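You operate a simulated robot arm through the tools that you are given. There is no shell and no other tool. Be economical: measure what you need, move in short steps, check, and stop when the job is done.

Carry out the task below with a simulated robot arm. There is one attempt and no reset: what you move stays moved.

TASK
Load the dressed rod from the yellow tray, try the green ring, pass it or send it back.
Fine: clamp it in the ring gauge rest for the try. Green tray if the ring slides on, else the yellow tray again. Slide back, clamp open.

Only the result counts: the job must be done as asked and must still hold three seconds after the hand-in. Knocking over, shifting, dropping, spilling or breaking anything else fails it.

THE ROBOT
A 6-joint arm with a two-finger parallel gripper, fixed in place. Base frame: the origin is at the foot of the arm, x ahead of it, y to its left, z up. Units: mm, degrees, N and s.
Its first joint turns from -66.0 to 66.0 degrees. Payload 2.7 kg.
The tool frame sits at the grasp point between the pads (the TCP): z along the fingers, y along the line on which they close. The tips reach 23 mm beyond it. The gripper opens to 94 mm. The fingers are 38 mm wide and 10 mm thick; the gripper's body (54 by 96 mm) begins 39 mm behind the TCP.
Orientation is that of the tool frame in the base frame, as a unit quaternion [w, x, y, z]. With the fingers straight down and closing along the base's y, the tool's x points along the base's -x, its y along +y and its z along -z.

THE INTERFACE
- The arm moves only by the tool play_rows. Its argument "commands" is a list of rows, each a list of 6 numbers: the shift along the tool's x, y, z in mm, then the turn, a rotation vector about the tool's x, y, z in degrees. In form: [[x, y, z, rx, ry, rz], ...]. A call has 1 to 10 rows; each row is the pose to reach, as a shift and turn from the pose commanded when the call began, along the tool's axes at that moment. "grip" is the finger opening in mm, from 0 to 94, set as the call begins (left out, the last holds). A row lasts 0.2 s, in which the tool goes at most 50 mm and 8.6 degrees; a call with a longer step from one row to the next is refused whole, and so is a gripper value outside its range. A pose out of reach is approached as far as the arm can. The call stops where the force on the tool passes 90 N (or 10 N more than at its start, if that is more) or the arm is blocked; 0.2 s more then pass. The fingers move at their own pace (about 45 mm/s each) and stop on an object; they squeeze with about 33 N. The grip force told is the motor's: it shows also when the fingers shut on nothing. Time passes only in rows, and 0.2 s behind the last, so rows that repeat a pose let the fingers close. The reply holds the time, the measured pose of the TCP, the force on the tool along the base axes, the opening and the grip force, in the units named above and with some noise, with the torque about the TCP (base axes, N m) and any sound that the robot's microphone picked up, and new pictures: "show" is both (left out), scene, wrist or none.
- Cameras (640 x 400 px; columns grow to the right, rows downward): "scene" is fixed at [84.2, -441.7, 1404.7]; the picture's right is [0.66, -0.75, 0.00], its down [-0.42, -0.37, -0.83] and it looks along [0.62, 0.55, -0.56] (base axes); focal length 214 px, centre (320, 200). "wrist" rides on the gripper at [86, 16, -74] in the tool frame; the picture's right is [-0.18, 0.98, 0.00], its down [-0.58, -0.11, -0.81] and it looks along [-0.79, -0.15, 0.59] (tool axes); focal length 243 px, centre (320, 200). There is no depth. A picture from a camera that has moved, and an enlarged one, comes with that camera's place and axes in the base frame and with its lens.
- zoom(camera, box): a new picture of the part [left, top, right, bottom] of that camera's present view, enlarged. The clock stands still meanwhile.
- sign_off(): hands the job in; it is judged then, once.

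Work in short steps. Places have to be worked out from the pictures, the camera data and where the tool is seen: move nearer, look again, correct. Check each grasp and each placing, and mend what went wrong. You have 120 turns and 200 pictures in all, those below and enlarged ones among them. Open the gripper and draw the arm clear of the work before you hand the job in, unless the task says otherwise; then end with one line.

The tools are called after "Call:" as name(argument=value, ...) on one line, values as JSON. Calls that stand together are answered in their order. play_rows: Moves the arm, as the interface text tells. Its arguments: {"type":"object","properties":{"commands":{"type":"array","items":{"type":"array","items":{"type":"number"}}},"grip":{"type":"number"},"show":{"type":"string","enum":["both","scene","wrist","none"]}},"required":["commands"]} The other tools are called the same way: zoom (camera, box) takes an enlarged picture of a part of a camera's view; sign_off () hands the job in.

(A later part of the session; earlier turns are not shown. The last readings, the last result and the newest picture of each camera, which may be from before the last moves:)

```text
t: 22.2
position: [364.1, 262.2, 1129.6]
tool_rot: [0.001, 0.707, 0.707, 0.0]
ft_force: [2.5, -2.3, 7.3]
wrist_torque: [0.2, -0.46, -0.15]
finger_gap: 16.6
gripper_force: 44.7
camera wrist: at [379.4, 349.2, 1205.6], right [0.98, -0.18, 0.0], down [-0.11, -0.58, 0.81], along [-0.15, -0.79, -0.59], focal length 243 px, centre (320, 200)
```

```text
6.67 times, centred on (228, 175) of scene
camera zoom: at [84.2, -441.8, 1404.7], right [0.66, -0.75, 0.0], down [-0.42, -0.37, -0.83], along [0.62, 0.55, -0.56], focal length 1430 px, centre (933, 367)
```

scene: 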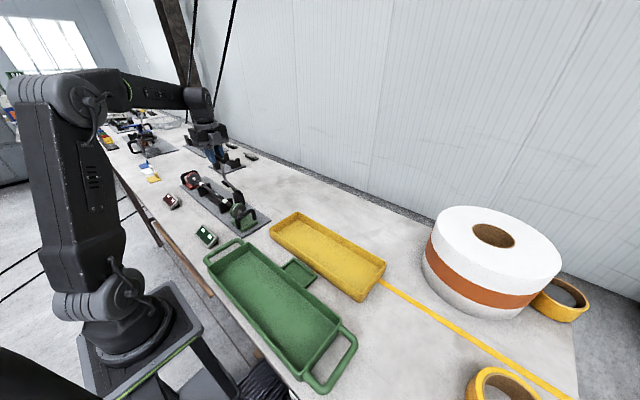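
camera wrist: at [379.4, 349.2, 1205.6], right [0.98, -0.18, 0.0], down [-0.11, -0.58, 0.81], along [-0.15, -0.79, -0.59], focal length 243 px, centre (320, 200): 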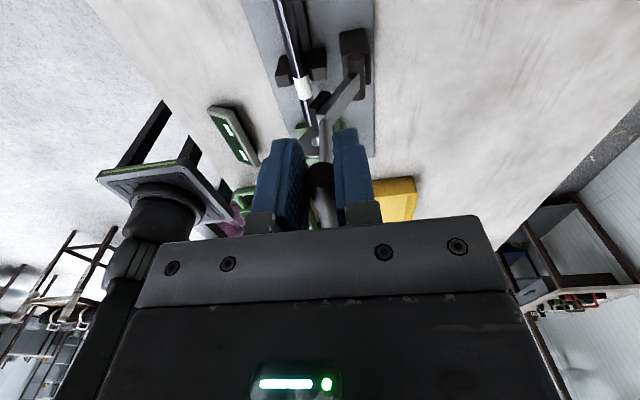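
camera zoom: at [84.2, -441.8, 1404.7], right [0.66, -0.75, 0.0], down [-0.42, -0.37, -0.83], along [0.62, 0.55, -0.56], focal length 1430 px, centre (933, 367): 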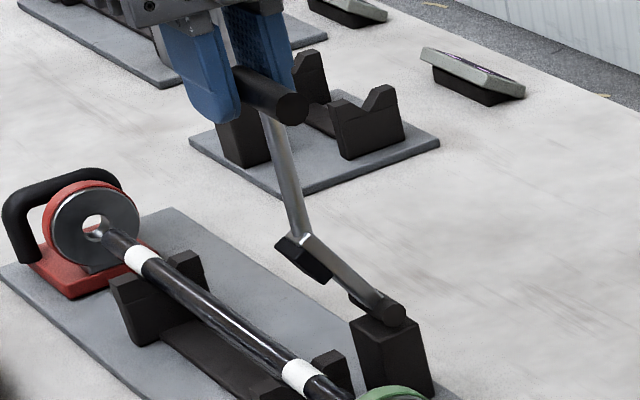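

The lever follows with little force. I continue the arc to about 133°.

Call:
play_rows(commands=[[0, -9.8, 2.2, 0, 0, 0], [0, -19.6, 5.2, 0, 0, 0], [0, -29, 8.8, 0, 0, 0], [0, -38.3, 13.2, 0, 0, 0], [0, -47, 18.1, 0, 0, 0], [0, -55.7, 23.6, 0, 0, 0], [0, -63.7, 29.7, 0, 0, 0], [0, -71.5, 36.4, 0, 0, 0]])

Call:
zoom(camera="scene", box=[180, 145, 276, 205])

```text
t: 24.0
position: [291.5, 262.3, 1092.9]
tool_rot: [0.001, 0.706, 0.708, -0.001]
ft_force: [8.3, 4.2, -3.8]
wrist_torque: [0.3, -0.5, 0.03]
finger_gap: 16.2
gripper_force: 44.9
camera wrist: at [307.8, 349.1, 1168.2], right [0.98, -0.18, 0.0], down [-0.11, -0.58, 0.81], along [-0.15, -0.79, -0.59], focal length 243 px, centre (320, 200)
```

scene: 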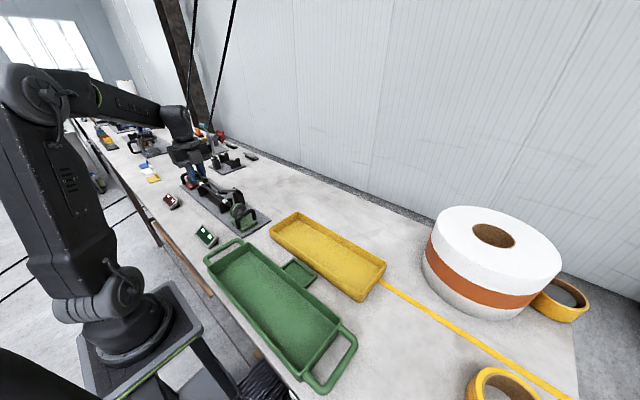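
wrist: 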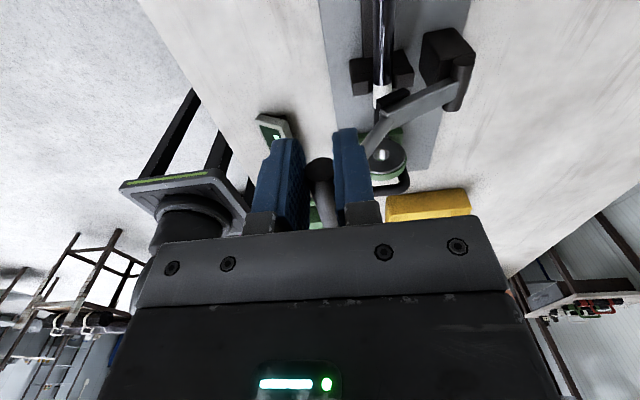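

```text
6.67 times, centred on (228, 175) of scene
camera zoom: at [84.5, -441.5, 1404.7], right [0.66, -0.75, 0.0], down [-0.42, -0.37, -0.83], along [0.62, 0.55, -0.56], focal length 1430 px, centre (933, 367)
```

zoom: 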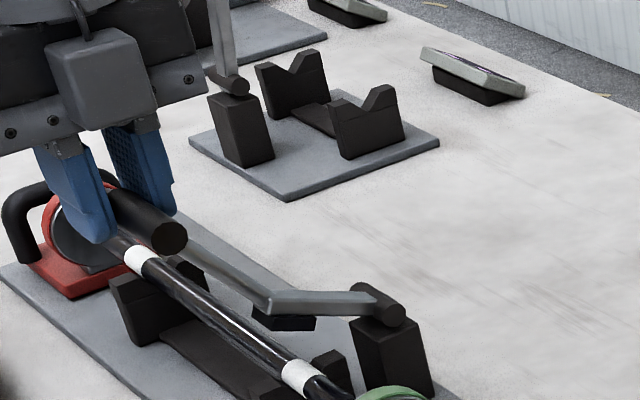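

The clamp arm is almost horizontal with its pad close over the rod. I continue in small increments.

Call:
play_rows(commands=[[0, -3.6, 3.6, 0, 0, 0], [0, -7.2, 7.2, 0, 0, 0], [0, -10.6, 11, 0, 0, 0], [0, -13.9, 14.9, 0, 0, 0]], show="none")

Call:
zoom(camera="scene", box=[190, 160, 262, 205])

```text
t: 25.0
position: [279.5, 261.5, 1077.7]
tool_rot: [0.0, 0.706, 0.708, 0.001]
ft_force: [19.3, 4.9, -9.8]
wrist_torque: [0.15, -0.55, 0.2]
finger_gap: 16.5
gripper_force: 44.8
```

```text
8.89 times, centred on (226, 182) of scene
camera zoom: at [84.9, -441.4, 1404.8], right [0.66, -0.75, 0.0], down [-0.42, -0.37, -0.83], along [0.62, 0.55, -0.56], focal length 1906 px, centre (1156, 356)
```

zoom: 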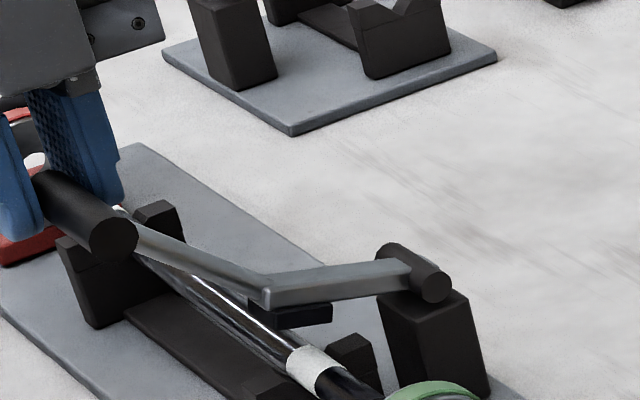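

The load is radial (I am slightly outside the true arc), so I correct inward and continue downward.

Call:
play_rows(commands=[[0, -1, 5, 0, 0, 0], [0, -3.2, 10.2, 0, 0, 0], [0, -5.5, 15.5, 0, 0, 0]], show="none")

Call:
zoom(camera="scene", box=[190, 160, 262, 205])

```text
t: 25.8
position: [271.0, 261.9, 1064.3]
tool_rot: [-0.002, 0.707, 0.707, -0.001]
ft_force: [-12.7, 5.0, 9.9]
wrist_torque: [0.09, -0.23, -0.16]
finger_gap: 16.6
gripper_force: 45.1
```

```text
8.89 times, centred on (226, 182) of scene
camera zoom: at [83.8, -441.6, 1404.8], right [0.66, -0.75, 0.0], down [-0.42, -0.37, -0.83], along [0.62, 0.55, -0.56], focal length 1906 px, centre (1156, 356)
```

zoom: 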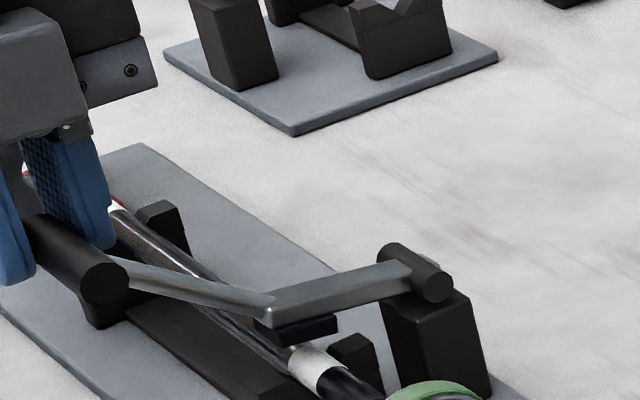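

Now slightly inside the arc. I continue on to about 155°, watching for resistance from the pad meeting the rod.

Call:
play_rows(commands=[[0, -4, 2.5, 0, 0, 0], [0, -7.3, 6.1, 0, 0, 0], [0, -9.7, 10.5, 0, 0, 0], [0, -11.8, 15.2, 0, 0, 0]], show="none")

Call:
zoom(camera="scene", box=[190, 160, 262, 205])

```text
t: 26.8
position: [264.5, 263.6, 1047.3]
tool_rot: [0.002, 0.706, 0.708, 0.003]
ft_force: [36.1, 8.2, -11.5]
wrist_torque: [0.28, -0.65, 0.32]
finger_gap: 16.6
gripper_force: 44.8
```

```text
8.89 times, centred on (226, 182) of scene
camera zoom: at [85.4, -441.3, 1404.8], right [0.66, -0.75, 0.0], down [-0.42, -0.37, -0.83], along [0.62, 0.55, -0.56], focal length 1906 px, centre (1156, 356)
```

zoom: 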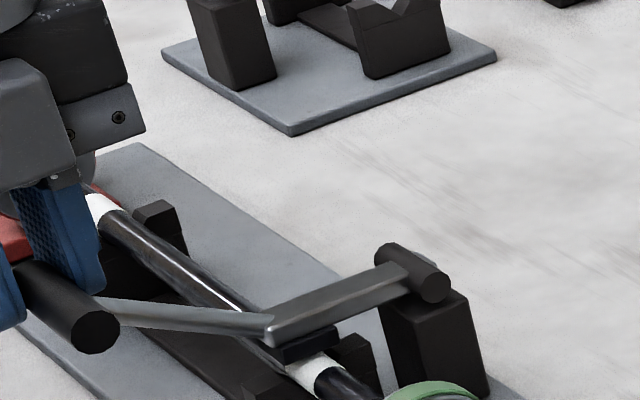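

Pad looks about to touch. I relieve the radial load and move down in 4 mm steps.

Call:
play_rows(commands=[[0, 4, 0, 0, 0, 0], [0, 3, 4, 0, 0, 0], [0, 2, 8, 0, 0, 0], [0, 1, 12, 0, 0, 0]], show="none")

Call:
zoom(camera="scene", box=[190, 160, 262, 205])

```text
t: 27.8
position: [260.8, 262.1, 1039.0]
tool_rot: [0.001, 0.706, 0.708, 0.001]
ft_force: [-16.2, -6.6, 48.3]
wrist_torque: [-1.1, 0.08, -0.16]
finger_gap: 16.2
gripper_force: 45.0
```

```text
8.89 times, centred on (226, 182) of scene
camera zoom: at [83.4, -442.3, 1404.6], right [0.66, -0.75, 0.0], down [-0.42, -0.37, -0.83], along [0.62, 0.55, -0.56], focal length 1906 px, centre (1156, 356)
```

zoom: 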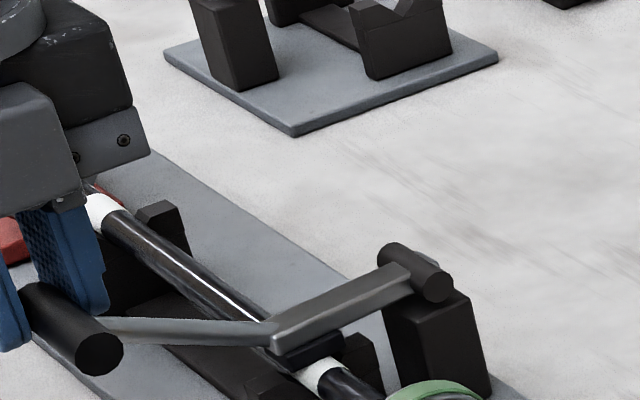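

Resistance of 48 N means the pad is on the rod. I press a bit more and listen for a latch.

Call:
play_rows(commands=[[0, 0, 3, 0, 0, 0], [0, 0, 6, 0, 0, 0], [0, 0, 9, 0, 0, 0], [0, 0, 9, 0, 0, 0]], show="none")

Call:
zoom(camera="scene", box=[190, 160, 262, 205])

```text
t: 28.8
position: [261.3, 262.3, 1034.0]
tool_rot: [-0.001, 0.706, 0.708, 0.005]
ft_force: [-37.3, -6.8, 78.1]
wrist_torque: [-0.79, 0.53, -0.49]
finger_gap: 16.4
gripper_force: 44.8
```

```text
8.89 times, centred on (226, 182) of scene
camera zoom: at [82.5, -442.5, 1404.6], right [0.66, -0.75, 0.0], down [-0.42, -0.37, -0.83], along [0.62, 0.55, -0.56], focal length 1906 px, centre (1156, 356)
```

zoom: 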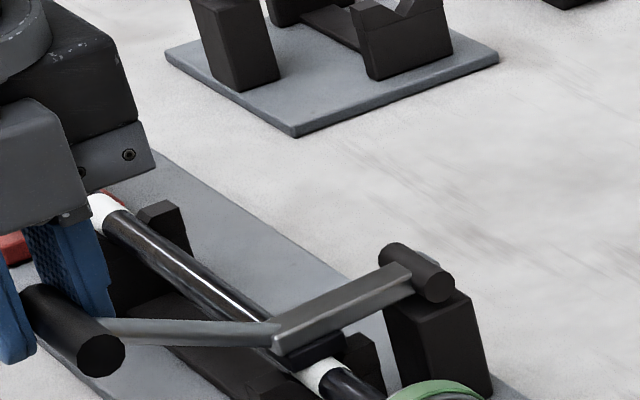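

Hard stop reached at 78 N. I release the bar and see whether the clamp stays down.

Call:
play_rows(commands=[[0, 0, 0, 0, 0, 0], [0, 0, 0, 0, 0, 0], [0, 0, -3, 0, 0, 0]], grip=50, show="wrist")

Call:
zoom(camera="scene", box=[190, 160, 262, 205])

```text
t: 29.6
position: [262.6, 261.6, 1029.4]
tool_rot: [0.001, 0.706, 0.708, 0.0]
ft_force: [-0.9, 0.4, 0.2]
wrist_torque: [0.01, 0.0, -0.02]
finger_gap: 50.3
gripper_force: 0.1
camera wrist: at [278.0, 348.7, 1104.7], right [0.98, -0.18, 0.0], down [-0.11, -0.58, 0.81], along [-0.15, -0.79, -0.59], focal length 243 px, centre (320, 200)
```

wrist: 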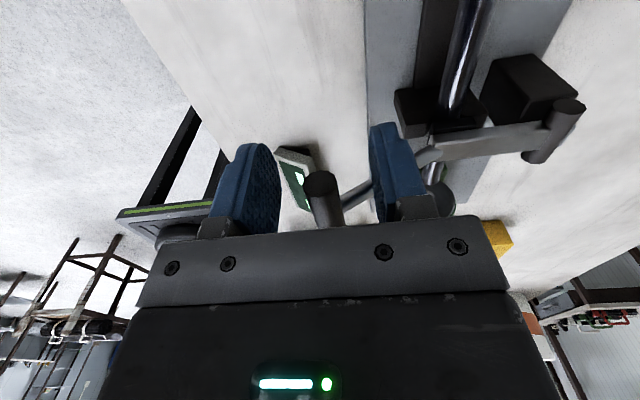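

```text
8.89 times, centred on (226, 182) of scene
camera zoom: at [84.2, -441.7, 1404.7], right [0.66, -0.75, 0.0], down [-0.42, -0.37, -0.83], along [0.62, 0.55, -0.56], focal length 1906 px, centre (1156, 356)
```

zoom: 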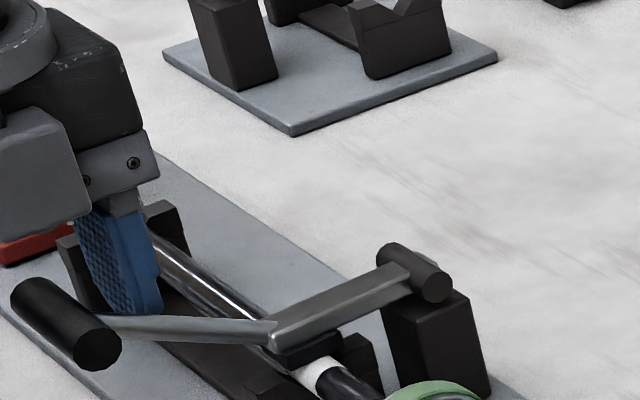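

The clamp stays closed. Now I rise clear and turn the tool back (fingers closing along y) to go to the green ring's handle.

Call:
play_rows(commands=[[0, 0, -40, 0, 0, 0], [0, 0, -80, 0, 0, 0], [0, 0, -120, 0, 0, 0], [0, 0, -160, 0, 0, 0]], show="none")

Call:
play_rows(commands=[[-15, 4, 0, 0, 0, -8.5], [-30, 8, 0, 0, 0, -17], [-45, 12, 0, 0, 0, -25.5], [-60, 16, 0, 0, 0, -34], [-75, 20, 0, 0, 0, -42.5], [-90, 24, 0, 0, 0, -51], [-105, 28, 0, 0, 0, -59.5], [-120, 32, 0, 0, 0, -68], [-135, 36, 0, 0, 0, -76.5], [-150, 40, 0, 0, 0, -85]], show="none")

Call:
play_rows(commands=[[0, 0, 0, 0, 0, -2.5], [0, 0, 0, 0, 0, -5]])

Call:
zoom(camera="wrist", box=[180, 0, 460, 175])

Call:
zoom(camera="scene", box=[190, 170, 278, 225])

```text
t: 30.6
position: [261.6, 261.9, 1189.7]
tool_rot: [0.001, 0.706, 0.708, 0.0]
ft_force: [0.2, 0.1, 0.2]
wrist_torque: [0.0, 0.01, -0.01]
finger_gap: 49.9
gripper_force: 0.0
```

```text
t: 32.8
position: [302.7, 113.3, 1190.2]
tool_rot: [0.0, 0.042, 0.999, 0.0]
ft_force: [-0.1, -0.3, 0.2]
wrist_torque: [-0.01, 0.02, 0.03]
finger_gap: 50.1
gripper_force: 0.1
```

```text
t: 33.4
position: [302.8, 112.0, 1190.1]
tool_rot: [0.001, -0.002, 1.0, 0.0]
ft_force: [0.1, 0.0, 0.6]
wrist_torque: [0.03, 0.02, 0.05]
finger_gap: 50.1
gripper_force: 0.1
camera wrist: at [215.4, 128.6, 1265.2], right [0.18, 0.98, 0.0], down [0.58, -0.11, 0.81], along [0.79, -0.15, -0.59], focal length 243 px, centre (320, 200)
```

scene: 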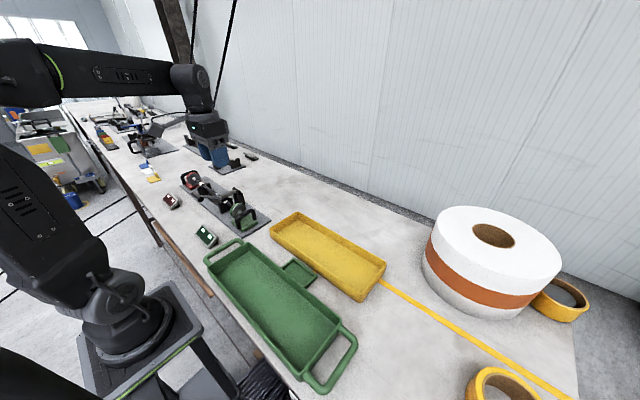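
wrist: 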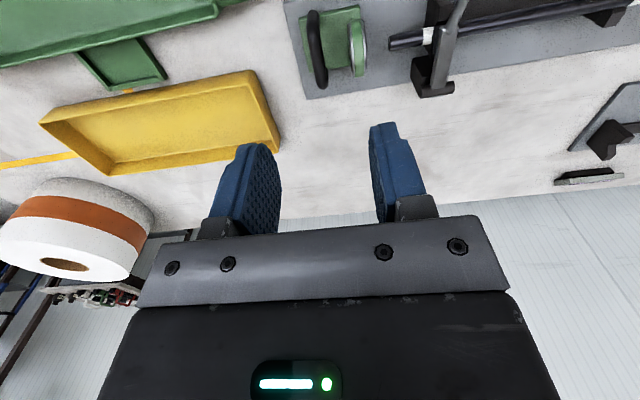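

```text
2.29 times, centred on (320, 88) of wrist
camera zoom: at [215.4, 128.6, 1265.2], right [0.18, 0.98, 0.0], down [0.58, -0.11, 0.81], along [0.79, -0.15, -0.59], focal length 555 px, centre (320, 457)
```

zoom: 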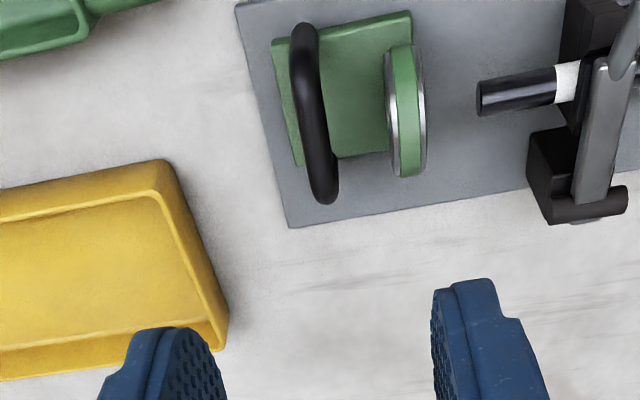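

```text
7.27 times, centred on (234, 198) of scene
camera zoom: at [84.2, -441.7, 1404.7], right [0.66, -0.75, 0.0], down [-0.42, -0.37, -0.83], along [0.62, 0.55, -0.56], focal length 1560 px, centre (946, 218)
```

zoom: 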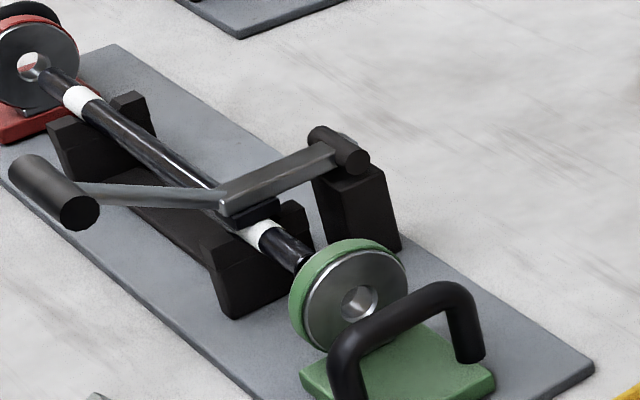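

Handle bar is at about (336, 103, 984), running along x. The rod end (y≈183) has about 26 mm clearance from the ring. I go over the handle.

Call:
play_rows(commands=[[-11, -3, 45, 0, 0, 0], [-22, -6, 90, 0, 0, 0], [-33, -9, 130, 0, 0, 0], [-33, -9, 130, 0, 0, 0]], grip=44)

Call:
zoom(camera="scene", box=[190, 165, 286, 225])

```text
t: 34.4
position: [334.9, 102.2, 1059.0]
tool_rot: [0.0, -0.001, 1.0, 0.001]
ft_force: [0.1, -0.4, 0.3]
wrist_torque: [0.03, -0.05, 0.04]
finger_gap: 44.1
gripper_force: 0.1
camera wrist: at [248.6, 119.5, 1134.8], right [0.18, 0.98, 0.0], down [0.58, -0.11, 0.81], along [0.79, -0.15, -0.59], focal length 243 px, centre (320, 200)
```

scene: 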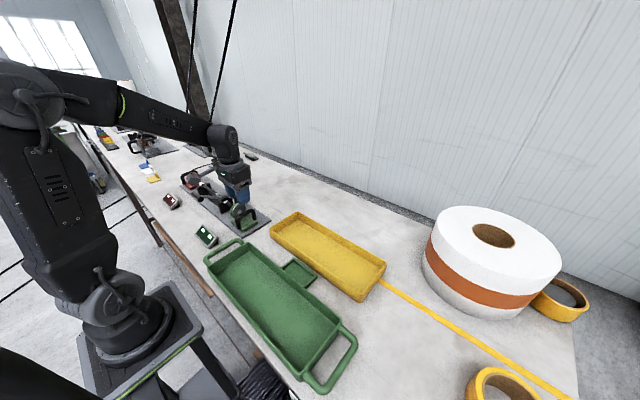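
wrist: 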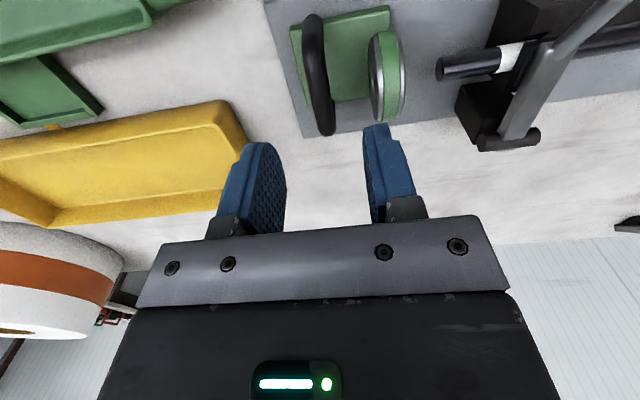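

```text
6.67 times, centred on (238, 195) of scene
camera zoom: at [84.2, -441.7, 1404.7], right [0.66, -0.75, 0.0], down [-0.42, -0.37, -0.83], along [0.62, 0.55, -0.56], focal length 1430 px, centre (867, 233)
```

zoom: 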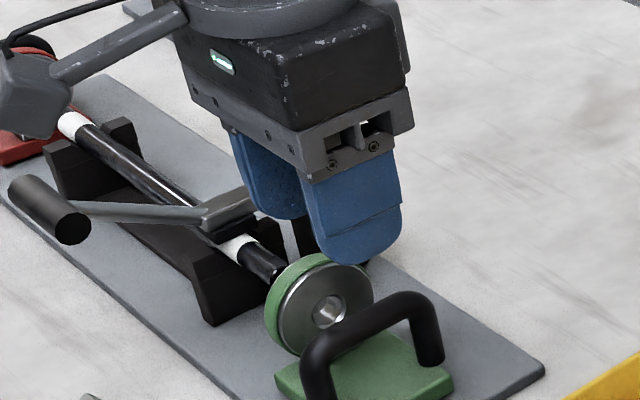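

Handle y≈104.5 and the ring's near face is at y≈139. I narrow the opening to 32 to fit between and go down.

Call:
play_rows(commands=[[0, 2, 15, 0, 0, 0], [0, 2, 30, 0, 0, 0], [0, 2, 40, 0, 0, 0]], grip=32, show="wrist")

Call:
zoom(camera="scene", box=[200, 175, 280, 225])

```text
t: 35.2
position: [335.7, 105.9, 1020.0]
tool_rot: [0.001, -0.001, 1.0, 0.0]
ft_force: [-0.4, -0.1, 0.0]
wrist_torque: [-0.01, 0.04, -0.01]
finger_gap: 31.8
gripper_force: 0.1
camera wrist: at [247.9, 121.5, 1095.3], right [0.18, 0.98, 0.0], down [0.58, -0.11, 0.81], along [0.79, -0.15, -0.59], focal length 243 px, centre (320, 200)
```

wrist: 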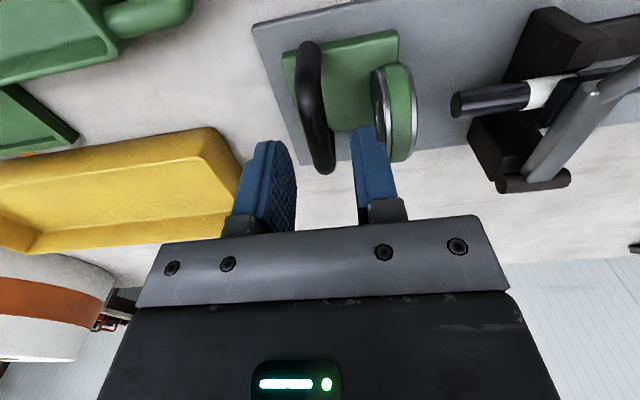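

```text
8.00 times, centred on (240, 200) of scene
camera zoom: at [84.2, -441.7, 1404.7], right [0.66, -0.75, 0.0], down [-0.42, -0.37, -0.83], along [0.62, 0.55, -0.56], focal length 1716 px, centre (960, 200)
```

zoom: 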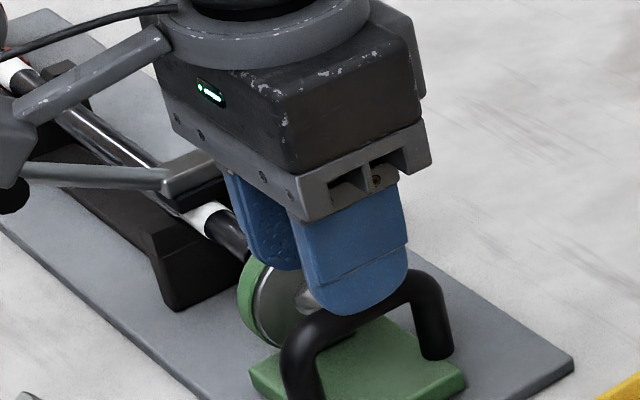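

Bar is centred between the fingers. Descend to z≈993 and close.

Call:
play_rows(commands=[[0, 0, 10, 0, 0, 0], [0, 0, 20, 0, 0, 0], [0, 0, 27, 0, 0, 0]], show="none")

Call:
play_rows(commands=[[0, 0, 0, 0, 0, 0], [0, 0, 0, 0, 0, 0], [0, 0, 0, 0, 0, 0]], grip=0, show="wrist")

Call:
zoom(camera="scene", box=[200, 175, 280, 225])

```text
t: 36.0
position: [335.5, 105.4, 994.2]
tool_rot: [0.001, -0.001, 1.0, 0.0]
ft_force: [-0.3, 0.0, -0.2]
wrist_torque: [-0.03, 0.0, -0.05]
finger_gap: 31.8
gripper_force: 0.0
```

```text
t: 36.8
position: [335.2, 105.0, 993.6]
tool_rot: [0.0, 0.0, 1.0, 0.0]
ft_force: [1.0, -0.4, -2.3]
wrist_torque: [-0.01, -0.15, -0.25]
finger_gap: 13.9
gripper_force: 44.8
camera wrist: at [248.4, 121.5, 1068.2], right [0.18, 0.98, 0.0], down [0.58, -0.11, 0.81], along [0.79, -0.15, -0.59], focal length 243 px, centre (320, 200)
```

wrist: 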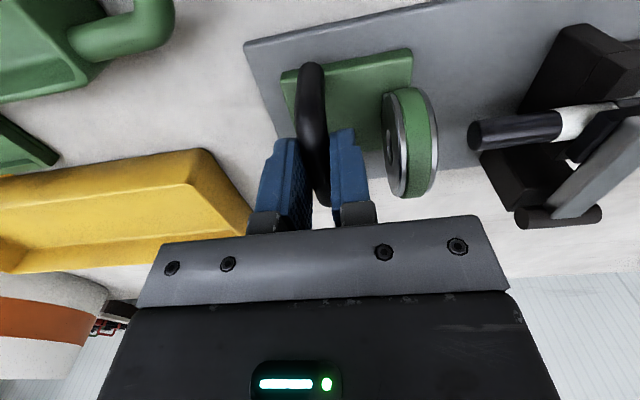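

```text
8.00 times, centred on (240, 200) of scene
camera zoom: at [84.3, -441.7, 1404.7], right [0.66, -0.75, 0.0], down [-0.42, -0.37, -0.83], along [0.62, 0.55, -0.56], focal length 1716 px, centre (960, 200)
```

zoom: 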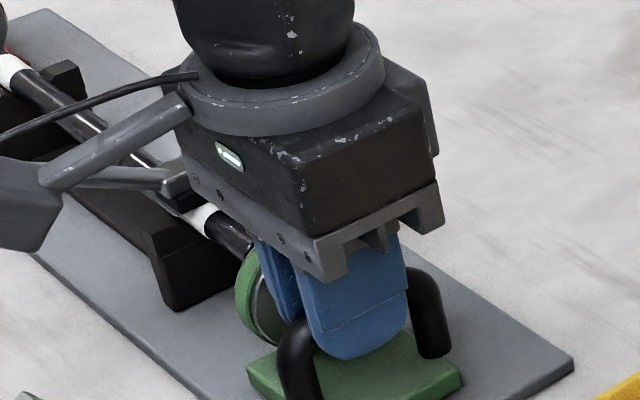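

Handle is held (13.9 mm). I push the ring slide +y gently; start y=105.0.

Call:
play_rows(commands=[[0, 5, 0, 0, 0, 0], [0, 10, 0, 0, 0, 0], [0, 15, 0, 0, 0, 0], [0, 20, 0, 0, 0, 0]], show="wrist")

Call:
zoom(camera="wrist", box=[340, 60, 540, 185])

```text
t: 37.8
position: [335.3, 124.5, 991.8]
tool_rot: [0.0, -0.001, 1.0, 0.0]
ft_force: [-1.3, -3.3, -4.7]
wrist_torque: [-0.01, -1.13, -0.36]
finger_gap: 13.7
gripper_force: 44.6
camera wrist: at [248.4, 141.2, 1068.3], right [0.18, 0.98, 0.0], down [0.58, -0.11, 0.81], along [0.79, -0.15, -0.59], focal length 243 px, centre (320, 200)
```

wrist: 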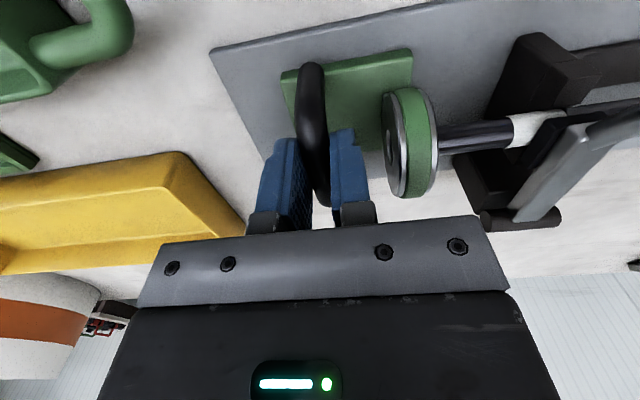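

```text
3.20 times, centred on (440, 122) of wrist
camera zoom: at [248.4, 141.2, 1068.3], right [0.18, 0.98, 0.0], down [0.58, -0.11, 0.81], along [0.79, -0.15, -0.59], focal length 776 px, centre (-64, 448)
```

zoom: 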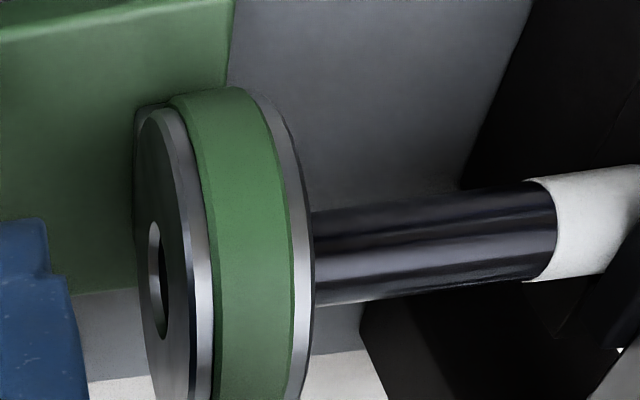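

The slide moves freely and the ring is about at the rod's end. I continue in 2 mm steps.

Call:
play_rows(commands=[[0, 2, 0, 0, 0, 0], [0, 4, 0, 0, 0, 0], [0, 6, 0, 0, 0, 0], [0, 8, 0, 0, 0, 0]], show="wrist")

Call:
zoom(camera="wrist", box=[340, 60, 540, 185])

```text
t: 38.8
position: [334.3, 133.0, 993.4]
tool_rot: [0.0, -0.001, 1.0, -0.001]
ft_force: [-1.1, -1.5, -2.8]
wrist_torque: [-0.05, -0.2, -0.29]
finger_gap: 13.7
gripper_force: 45.1
camera wrist: at [248.5, 149.3, 1068.3], right [0.18, 0.98, 0.0], down [0.58, -0.11, 0.81], along [0.79, -0.15, -0.59], focal length 243 px, centre (320, 200)
```

wrist: 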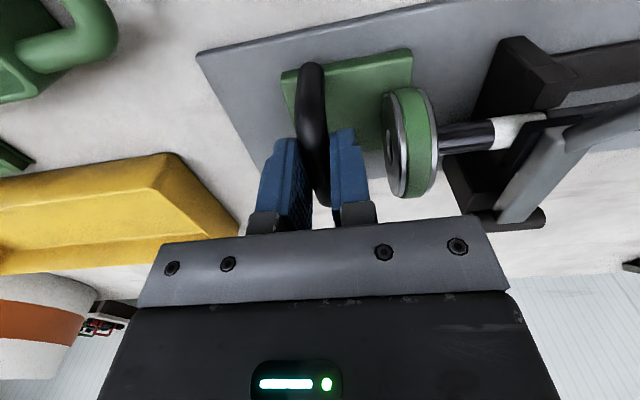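

```text
3.20 times, centred on (440, 122) of wrist
camera zoom: at [248.5, 149.3, 1068.3], right [0.18, 0.98, 0.0], down [0.58, -0.11, 0.81], along [0.79, -0.15, -0.59], focal length 776 px, centre (-64, 448)
```

zoom: 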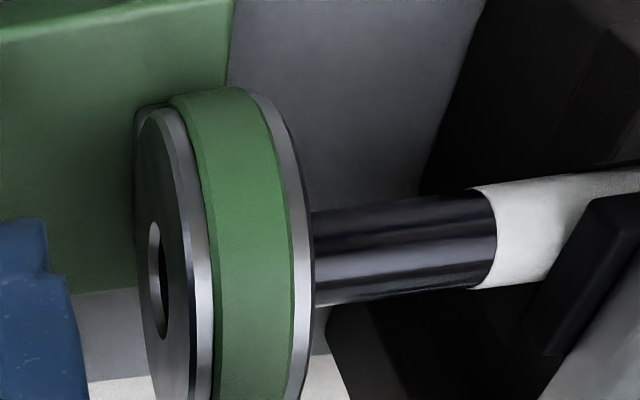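

Visible rod length shrinks with no resistance, so the ring seems to be going over the rod. I continue.

Call:
play_rows(commands=[[0, 2, 0, 0, 0, 0], [0, 4, 0, 0, 0, 0], [0, 6, 0, 0, 0, 0], [0, 8, 0, 0, 0, 0], [0, 10, 0, 0, 0, 0], [0, 12, 0, 0, 0, 0]], show="wrist")

Call:
zoom(camera="wrist", box=[340, 60, 540, 185])

Call:
zoom(camera="scene", box=[180, 165, 268, 220])

```text
t: 40.2
position: [335.0, 145.6, 992.6]
tool_rot: [-0.001, 0.0, 1.0, 0.0]
ft_force: [0.5, -3.7, -8.9]
wrist_torque: [-0.06, -0.27, -0.3]
finger_gap: 13.9
gripper_force: 45.6
camera wrist: at [248.4, 161.6, 1068.3], right [0.18, 0.98, 0.0], down [0.58, -0.11, 0.81], along [0.79, -0.15, -0.59], focal length 243 px, centre (320, 200)
```

wrist: 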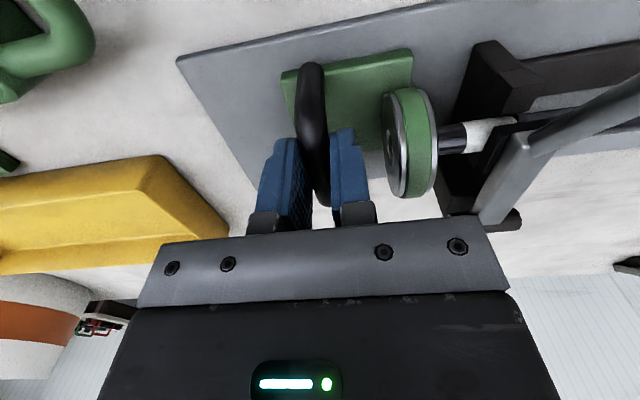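

```text
3.20 times, centred on (440, 122) of wrist
camera zoom: at [248.4, 161.6, 1068.3], right [0.18, 0.98, 0.0], down [0.58, -0.11, 0.81], along [0.79, -0.15, -0.59], focal length 776 px, centre (-64, 448)
```

zoom: 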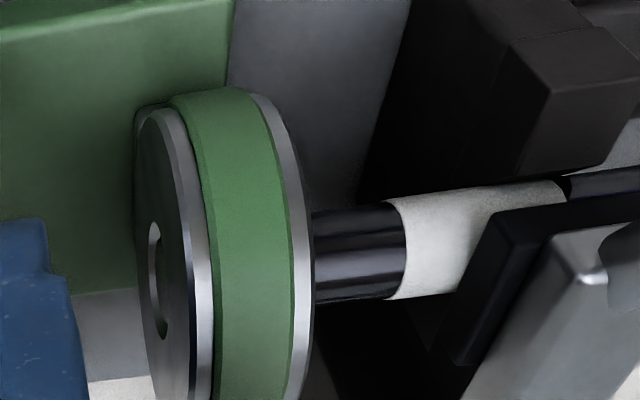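

```text
7.27 times, centred on (224, 192) of scene
camera zoom: at [84.4, -441.7, 1404.7], right [0.66, -0.75, 0.0], down [-0.42, -0.37, -0.83], along [0.62, 0.55, -0.56], focal length 1560 px, centre (1018, 254)
```

zoom: 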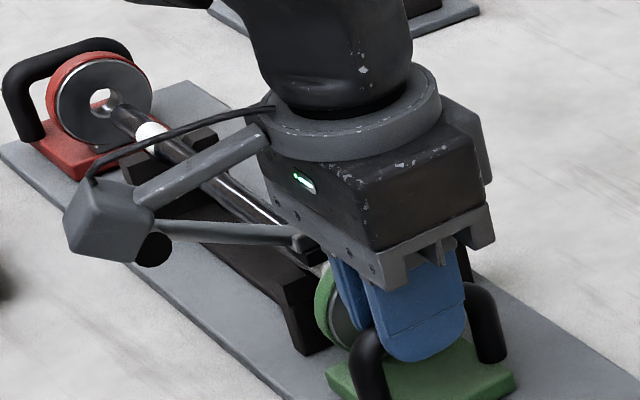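

The ring is roughly 15 mm onto the rod with only 4 N. I go on carefully to prove it passes (camera body must stay clear of the T-bar).

Call:
play_rows(commands=[[0, 2, 0, 0, 0, 0], [0, 4, 0, 0, 0, 0], [0, 6, 0, 0, 0, 0], [0, 8, 0, 0, 0, 0], [0, 10, 0, 0, 0, 0], [0, 12, 0, 0, 0, 0], [0, 14, 0, 0, 0, 0]], show="wrist")

Call:
zoom(camera="wrist", box=[340, 60, 540, 185])

Call:
zoom(camera="scene", box=[156, 165, 268, 235])

```text
t: 41.8
position: [334.6, 158.7, 993.4]
tool_rot: [0.0, -0.001, 1.0, -0.001]
ft_force: [-4.4, -11.1, -4.8]
wrist_torque: [-0.1, -0.83, -0.25]
finger_gap: 13.5
gripper_force: 44.8
camera wrist: at [248.5, 174.8, 1068.3], right [0.18, 0.98, 0.0], down [0.58, -0.11, 0.81], along [0.79, -0.15, -0.59], focal length 243 px, centre (320, 200)
```

wrist: 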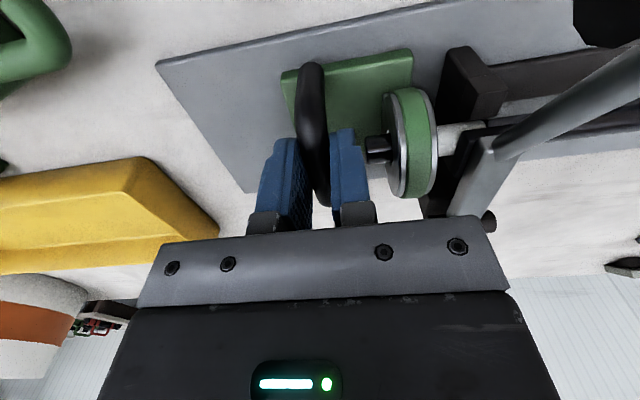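

```text
3.20 times, centred on (440, 122) of wrist
camera zoom: at [248.5, 174.8, 1068.3], right [0.18, 0.98, 0.0], down [0.58, -0.11, 0.81], along [0.79, -0.15, -0.59], focal length 776 px, centre (-64, 448)
```

zoom: 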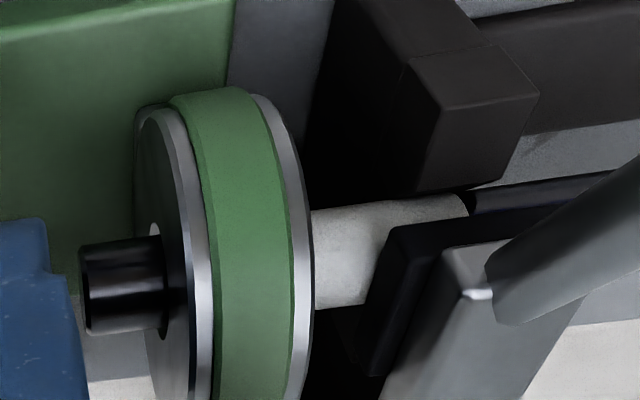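

```text
5.71 times, centred on (212, 200) of scene
camera zoom: at [84.1, -442.0, 1404.6], right [0.66, -0.75, 0.0], down [-0.42, -0.37, -0.83], along [0.62, 0.55, -0.56], focal length 1226 px, centre (937, 200)
```

zoom: 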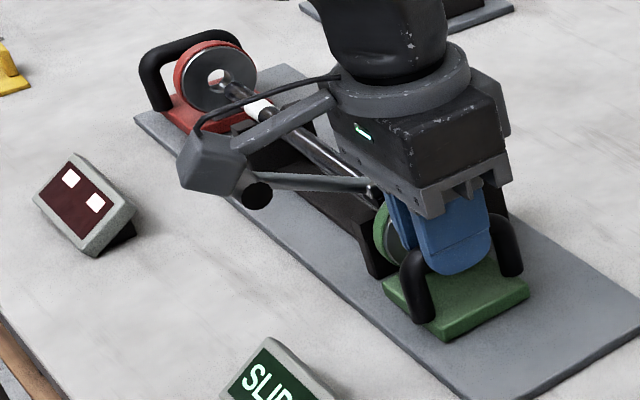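

The rod pokes through the ring and the green display now shows text. I'll read it.

Call:
zoom(camera="scene", box=[186, 215, 234, 255])

```text
10.00 times, centred on (210, 235) of scene
camera zoom: at [84.1, -442.0, 1404.6], right [0.66, -0.75, 0.0], down [-0.42, -0.37, -0.83], along [0.62, 0.55, -0.56], focal length 2145 px, centre (1420, -150)
```

zoom: 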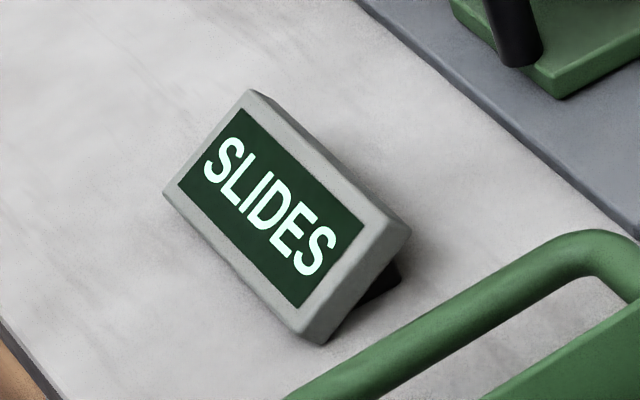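

"SLIDES" — the rod passes and goes to the green tray. I slide the ring back the full 54 mm to its start.

Call:
play_rows(commands=[[0, -6, 0, 0, 0, 0], [0, -14, 0, 0, 0, 0], [0, -22, 0, 0, 0, 0], [0, -30, 0, 0, 0, 0], [0, -38, 0, 0, 0, 0], [0, -46, 0, 0, 0, 0], [0, -52, 0, 0, 0, 0], [0, -54.3, 0, 0, 0, 0]], show="wrist")

```text
t: 43.6
position: [334.5, 104.4, 993.2]
tool_rot: [-0.001, -0.001, 1.0, 0.0]
ft_force: [-8.6, 1.1, -1.6]
wrist_torque: [0.07, -0.68, -0.3]
finger_gap: 13.6
gripper_force: 44.2
camera wrist: at [248.4, 120.8, 1068.3], right [0.18, 0.98, 0.0], down [0.58, -0.11, 0.81], along [0.79, -0.15, -0.59], focal length 243 px, centre (320, 200)
```

wrist: 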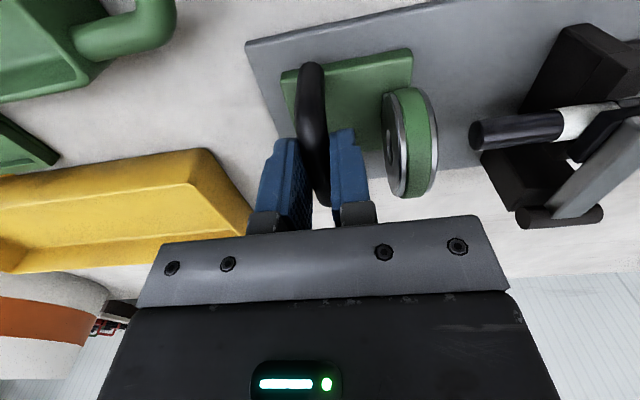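

Ring is home. I release the handle, rise, turn 90° and go back above the clamp's T-bar.

Call:
play_rows(commands=[[0, 0, 0, 0, 0, 0], [0, 0, 0, 0, 0, 0], [0, 0, -40, 0, 0, 0], [0, 0, -80, 0, 0, 0], [0, 0, -120, 0, 0, 0], [0, 0, -160, 0, 0, 0], [0, 0, -196, 0, 0, 0]], grip=32, show="none")

Call:
play_rows(commands=[[7, 15, 0, 0, 0, 8.5], [14, 31, 0, 0, 0, 17], [21, 47, 0, 0, 0, 25.5], [28, 63, 0, 0, 0, 34], [35, 79, 0, 0, 0, 42.5], [42, 95, 0, 0, 0, 51], [50, 111, 0, 0, 0, 59.5], [58, 127, 0, 0, 0, 68], [66, 143, 0, 0, 0, 76.5], [73, 158, 0, 0, 0, 85]], grip=56, show="none")

Call:
play_rows(commands=[[0, 0, 0, 0, 0, 2.5], [0, 0, 0, 0, 0, 5]])

Call:
zoom(camera="scene", box=[176, 165, 272, 225])

```text
t: 45.2
position: [336.0, 104.3, 1190.8]
tool_rot: [0.001, 0.0, 1.0, -0.001]
ft_force: [0.3, -0.3, 0.3]
wrist_torque: [0.0, 0.01, 0.01]
finger_gap: 32.2
gripper_force: 0.0
```

```text
t: 47.4
position: [261.5, 263.4, 1188.9]
tool_rot: [0.0, 0.676, 0.737, 0.0]
ft_force: [-0.3, 0.6, 0.1]
wrist_torque: [-0.01, 0.02, 0.02]
finger_gap: 56.0
gripper_force: 0.0
```

```text
t: 48.0
position: [262.2, 262.9, 1188.6]
tool_rot: [0.0, 0.707, 0.707, 0.0]
ft_force: [-0.1, 0.1, 0.5]
wrist_torque: [0.03, 0.02, -0.01]
finger_gap: 55.9
gripper_force: 0.0
camera wrist: at [278.1, 349.5, 1264.0], right [0.98, -0.18, 0.0], down [-0.11, -0.58, 0.81], along [-0.15, -0.79, -0.59], focal length 243 px, centre (320, 200)
```

scene: 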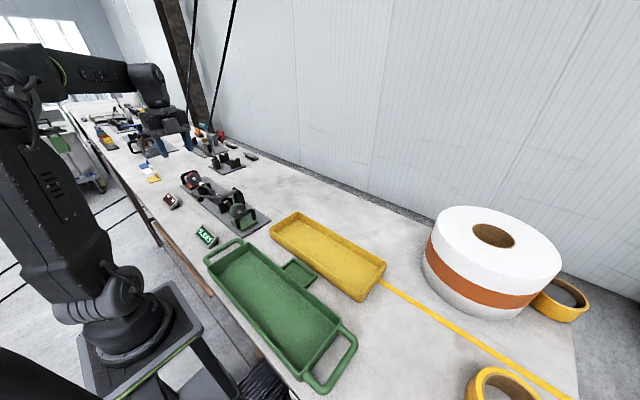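
wrist: 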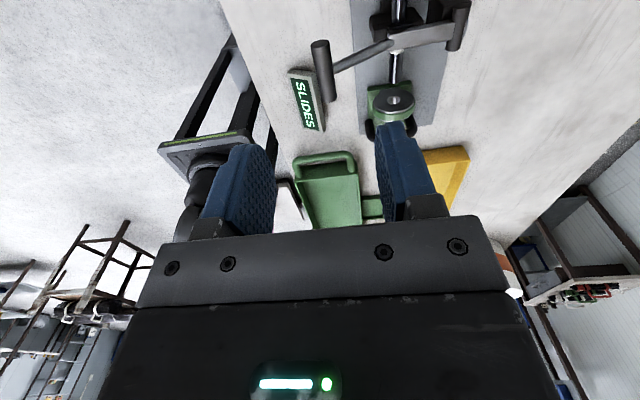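

```text
6.67 times, centred on (224, 195) of scene
camera zoom: at [84.2, -441.7, 1404.7], right [0.66, -0.75, 0.0], down [-0.42, -0.37, -0.83], along [0.62, 0.55, -0.56], focal length 1430 px, centre (960, 233)
```

zoom: 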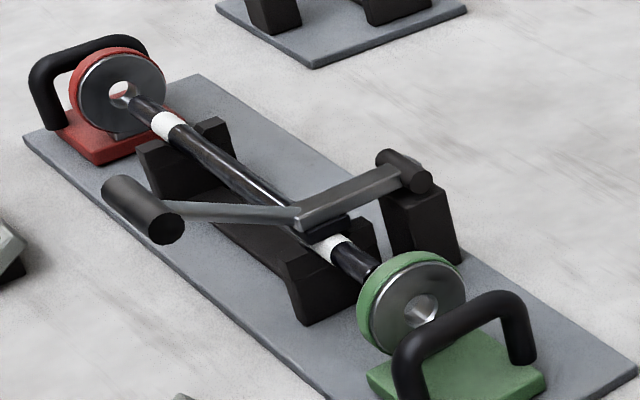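

Bar is at x≈262 with its +y end at y≈265, as expected. I descend and grip its end.

Call:
play_rows(commands=[[0, 0, 45, 0, 0, 0], [0, 0, 90, 0, 0, 0], [0, 0, 125, 0, 0, 0], [0, 0, 154, 0, 0, 0]], show="wrist")

Call:
play_rows(commands=[[0, 0, 0, 0, 0, 0], [0, 0, 0, 0, 0, 0], [0, 0, 0, 0, 0, 0], [0, 0, 0, 0, 0, 0]], grip=0, show="wrist")

```text
t: 49.0
position: [262.5, 262.4, 1035.9]
tool_rot: [0.001, 0.707, 0.708, 0.0]
ft_force: [-0.4, 0.1, -0.2]
wrist_torque: [0.03, 0.01, 0.01]
finger_gap: 56.2
gripper_force: 0.0
camera wrist: at [277.6, 350.0, 1109.6], right [0.98, -0.18, 0.0], down [-0.11, -0.58, 0.81], along [-0.15, -0.79, -0.59], focal length 243 px, centre (320, 200)
```

wrist: 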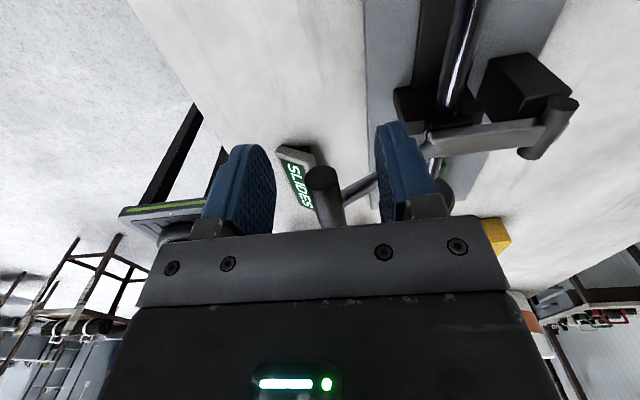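

```text
t: 50.0
position: [261.7, 263.5, 1035.2]
tool_rot: [0.0, 0.707, 0.708, 0.0]
ft_force: [-1.4, -0.6, -0.8]
wrist_torque: [0.02, 0.03, -0.19]
finger_gap: 16.5
gripper_force: 44.7
camera wrist: at [277.6, 350.0, 1109.8], right [0.98, -0.18, 0.0], down [-0.11, -0.58, 0.81], along [-0.15, -0.79, -0.59], focal length 243 px, centre (320, 200)
```

wrist: 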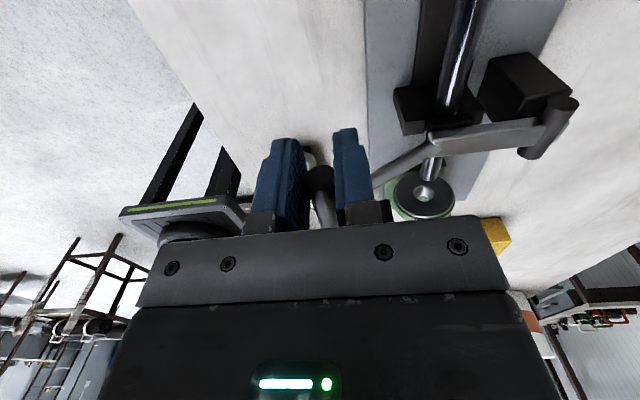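

Grip good. I swing the lever back open along a refined arc (hinge ≈ (397, 987), r≈142), first part.

Call:
play_rows(commands=[[0, 3.4, -9.2, 0, 0, 0], [0, 7.4, -18.3, 0, 0, 0], [0, 12.1, -27, 0, 0, 0], [0, 17.3, -35.4, 0, 0, 0], [0, 23.2, -43.4, 0, 0, 0], [0, 29.5, -51, 0, 0, 0]], show="none")

Call:
zoom(camera="scene", box=[176, 160, 272, 220])

```text
t: 51.4
position: [288.8, 263.1, 1087.9]
tool_rot: [-0.001, 0.706, 0.708, 0.0]
ft_force: [-40.3, -0.1, 29.7]
wrist_torque: [-0.2, 0.69, -0.42]
finger_gap: 16.5
gripper_force: 45.2
```

```text
6.67 times, centred on (224, 190) of scene
camera zoom: at [82.7, -441.9, 1404.7], right [0.66, -0.75, 0.0], down [-0.42, -0.37, -0.83], along [0.62, 0.55, -0.56], focal length 1430 px, centre (960, 267)
```

zoom: 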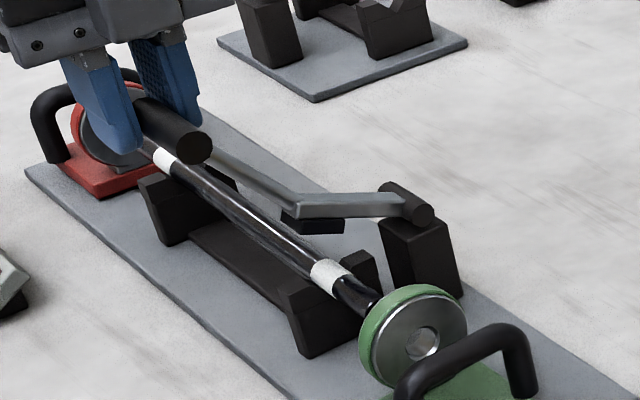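

The lever opens; I'm just inside the true arc, so I return to the earlier arc which ran with low force.

Call:
play_rows(commands=[[0, -1, -4, 0, 0, 0], [0, 3, -9, 0, 0, 0], [0, 8, -13, 0, 0, 0], [0, 16.3, -19.1, 0, 0, 0], [0, 25, -24.5, 0, 0, 0], [0, 33.7, -29.5, 0, 0, 0], [0, 43, -33.7, 0, 0, 0], [0, 52.4, -37.5, 0, 0, 0], [0, 62, -40.3, 0, 0, 0], [0, 72, -42.7, 0, 0, 0]], show="none")

Call:
zoom(camera="scene", box=[176, 145, 272, 205])

```text
t: 53.6
position: [363.7, 262.6, 1129.1]
tool_rot: [0.0, 0.707, 0.707, 0.001]
ft_force: [-7.0, 5.0, 15.1]
wrist_torque: [-0.16, 0.38, -0.3]
finger_gap: 16.5
gripper_force: 44.5
```

```text
6.67 times, centred on (224, 175) of scene
camera zoom: at [83.9, -441.6, 1404.8], right [0.66, -0.75, 0.0], down [-0.42, -0.37, -0.83], along [0.62, 0.55, -0.56], focal length 1430 px, centre (960, 367)
```

zoom: 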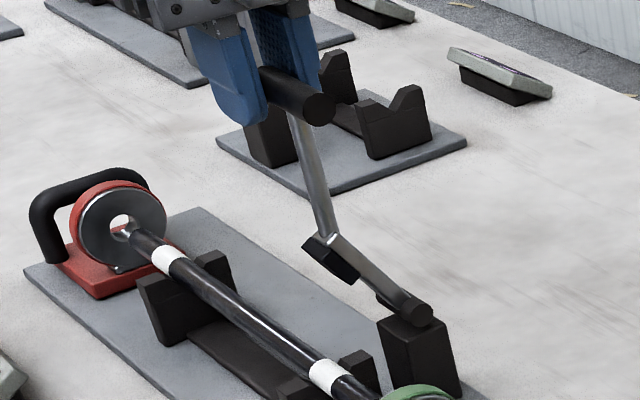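

Rod remains in the Vs. I finish the swing back to the lever's original open position (x≈412).

Call:
play_rows(commands=[[0, 6, -2.5, 0, 0, 0], [0, 12.6, -3.5, 0, 0, 0], [0, 19, -4, 0, 0, 0], [0, 25.3, -4, 0, 0, 0], [0, 32, -3.8, 0, 0, 0], [0, 38, -3.2, 0, 0, 0], [0, 44, -2.6, 0, 0, 0], [0, 49.5, -1.6, 0, 0, 0]], show="none")

Call:
zoom(camera="scene", box=[176, 145, 272, 205])

```text
t: 55.4
position: [414.6, 263.8, 1131.0]
tool_rot: [0.0, 0.706, 0.708, 0.002]
ft_force: [-3.3, 3.2, 10.6]
wrist_torque: [-0.26, 0.51, -0.23]
finger_gap: 16.8
gripper_force: 44.8
```

```text
6.67 times, centred on (224, 175) of scene
camera zoom: at [84.0, -441.7, 1404.7], right [0.66, -0.75, 0.0], down [-0.42, -0.37, -0.83], along [0.62, 0.55, -0.56], focal length 1430 px, centre (960, 367)
```

zoom: 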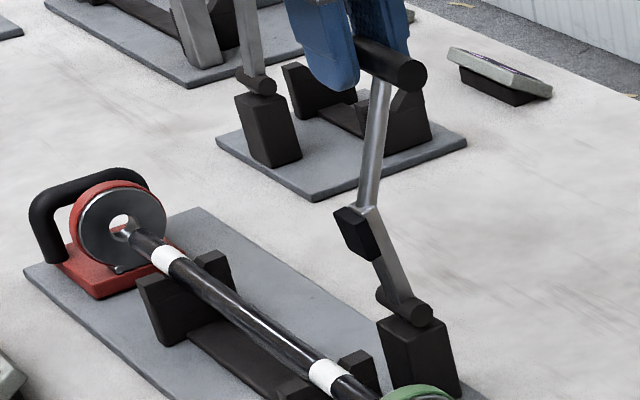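

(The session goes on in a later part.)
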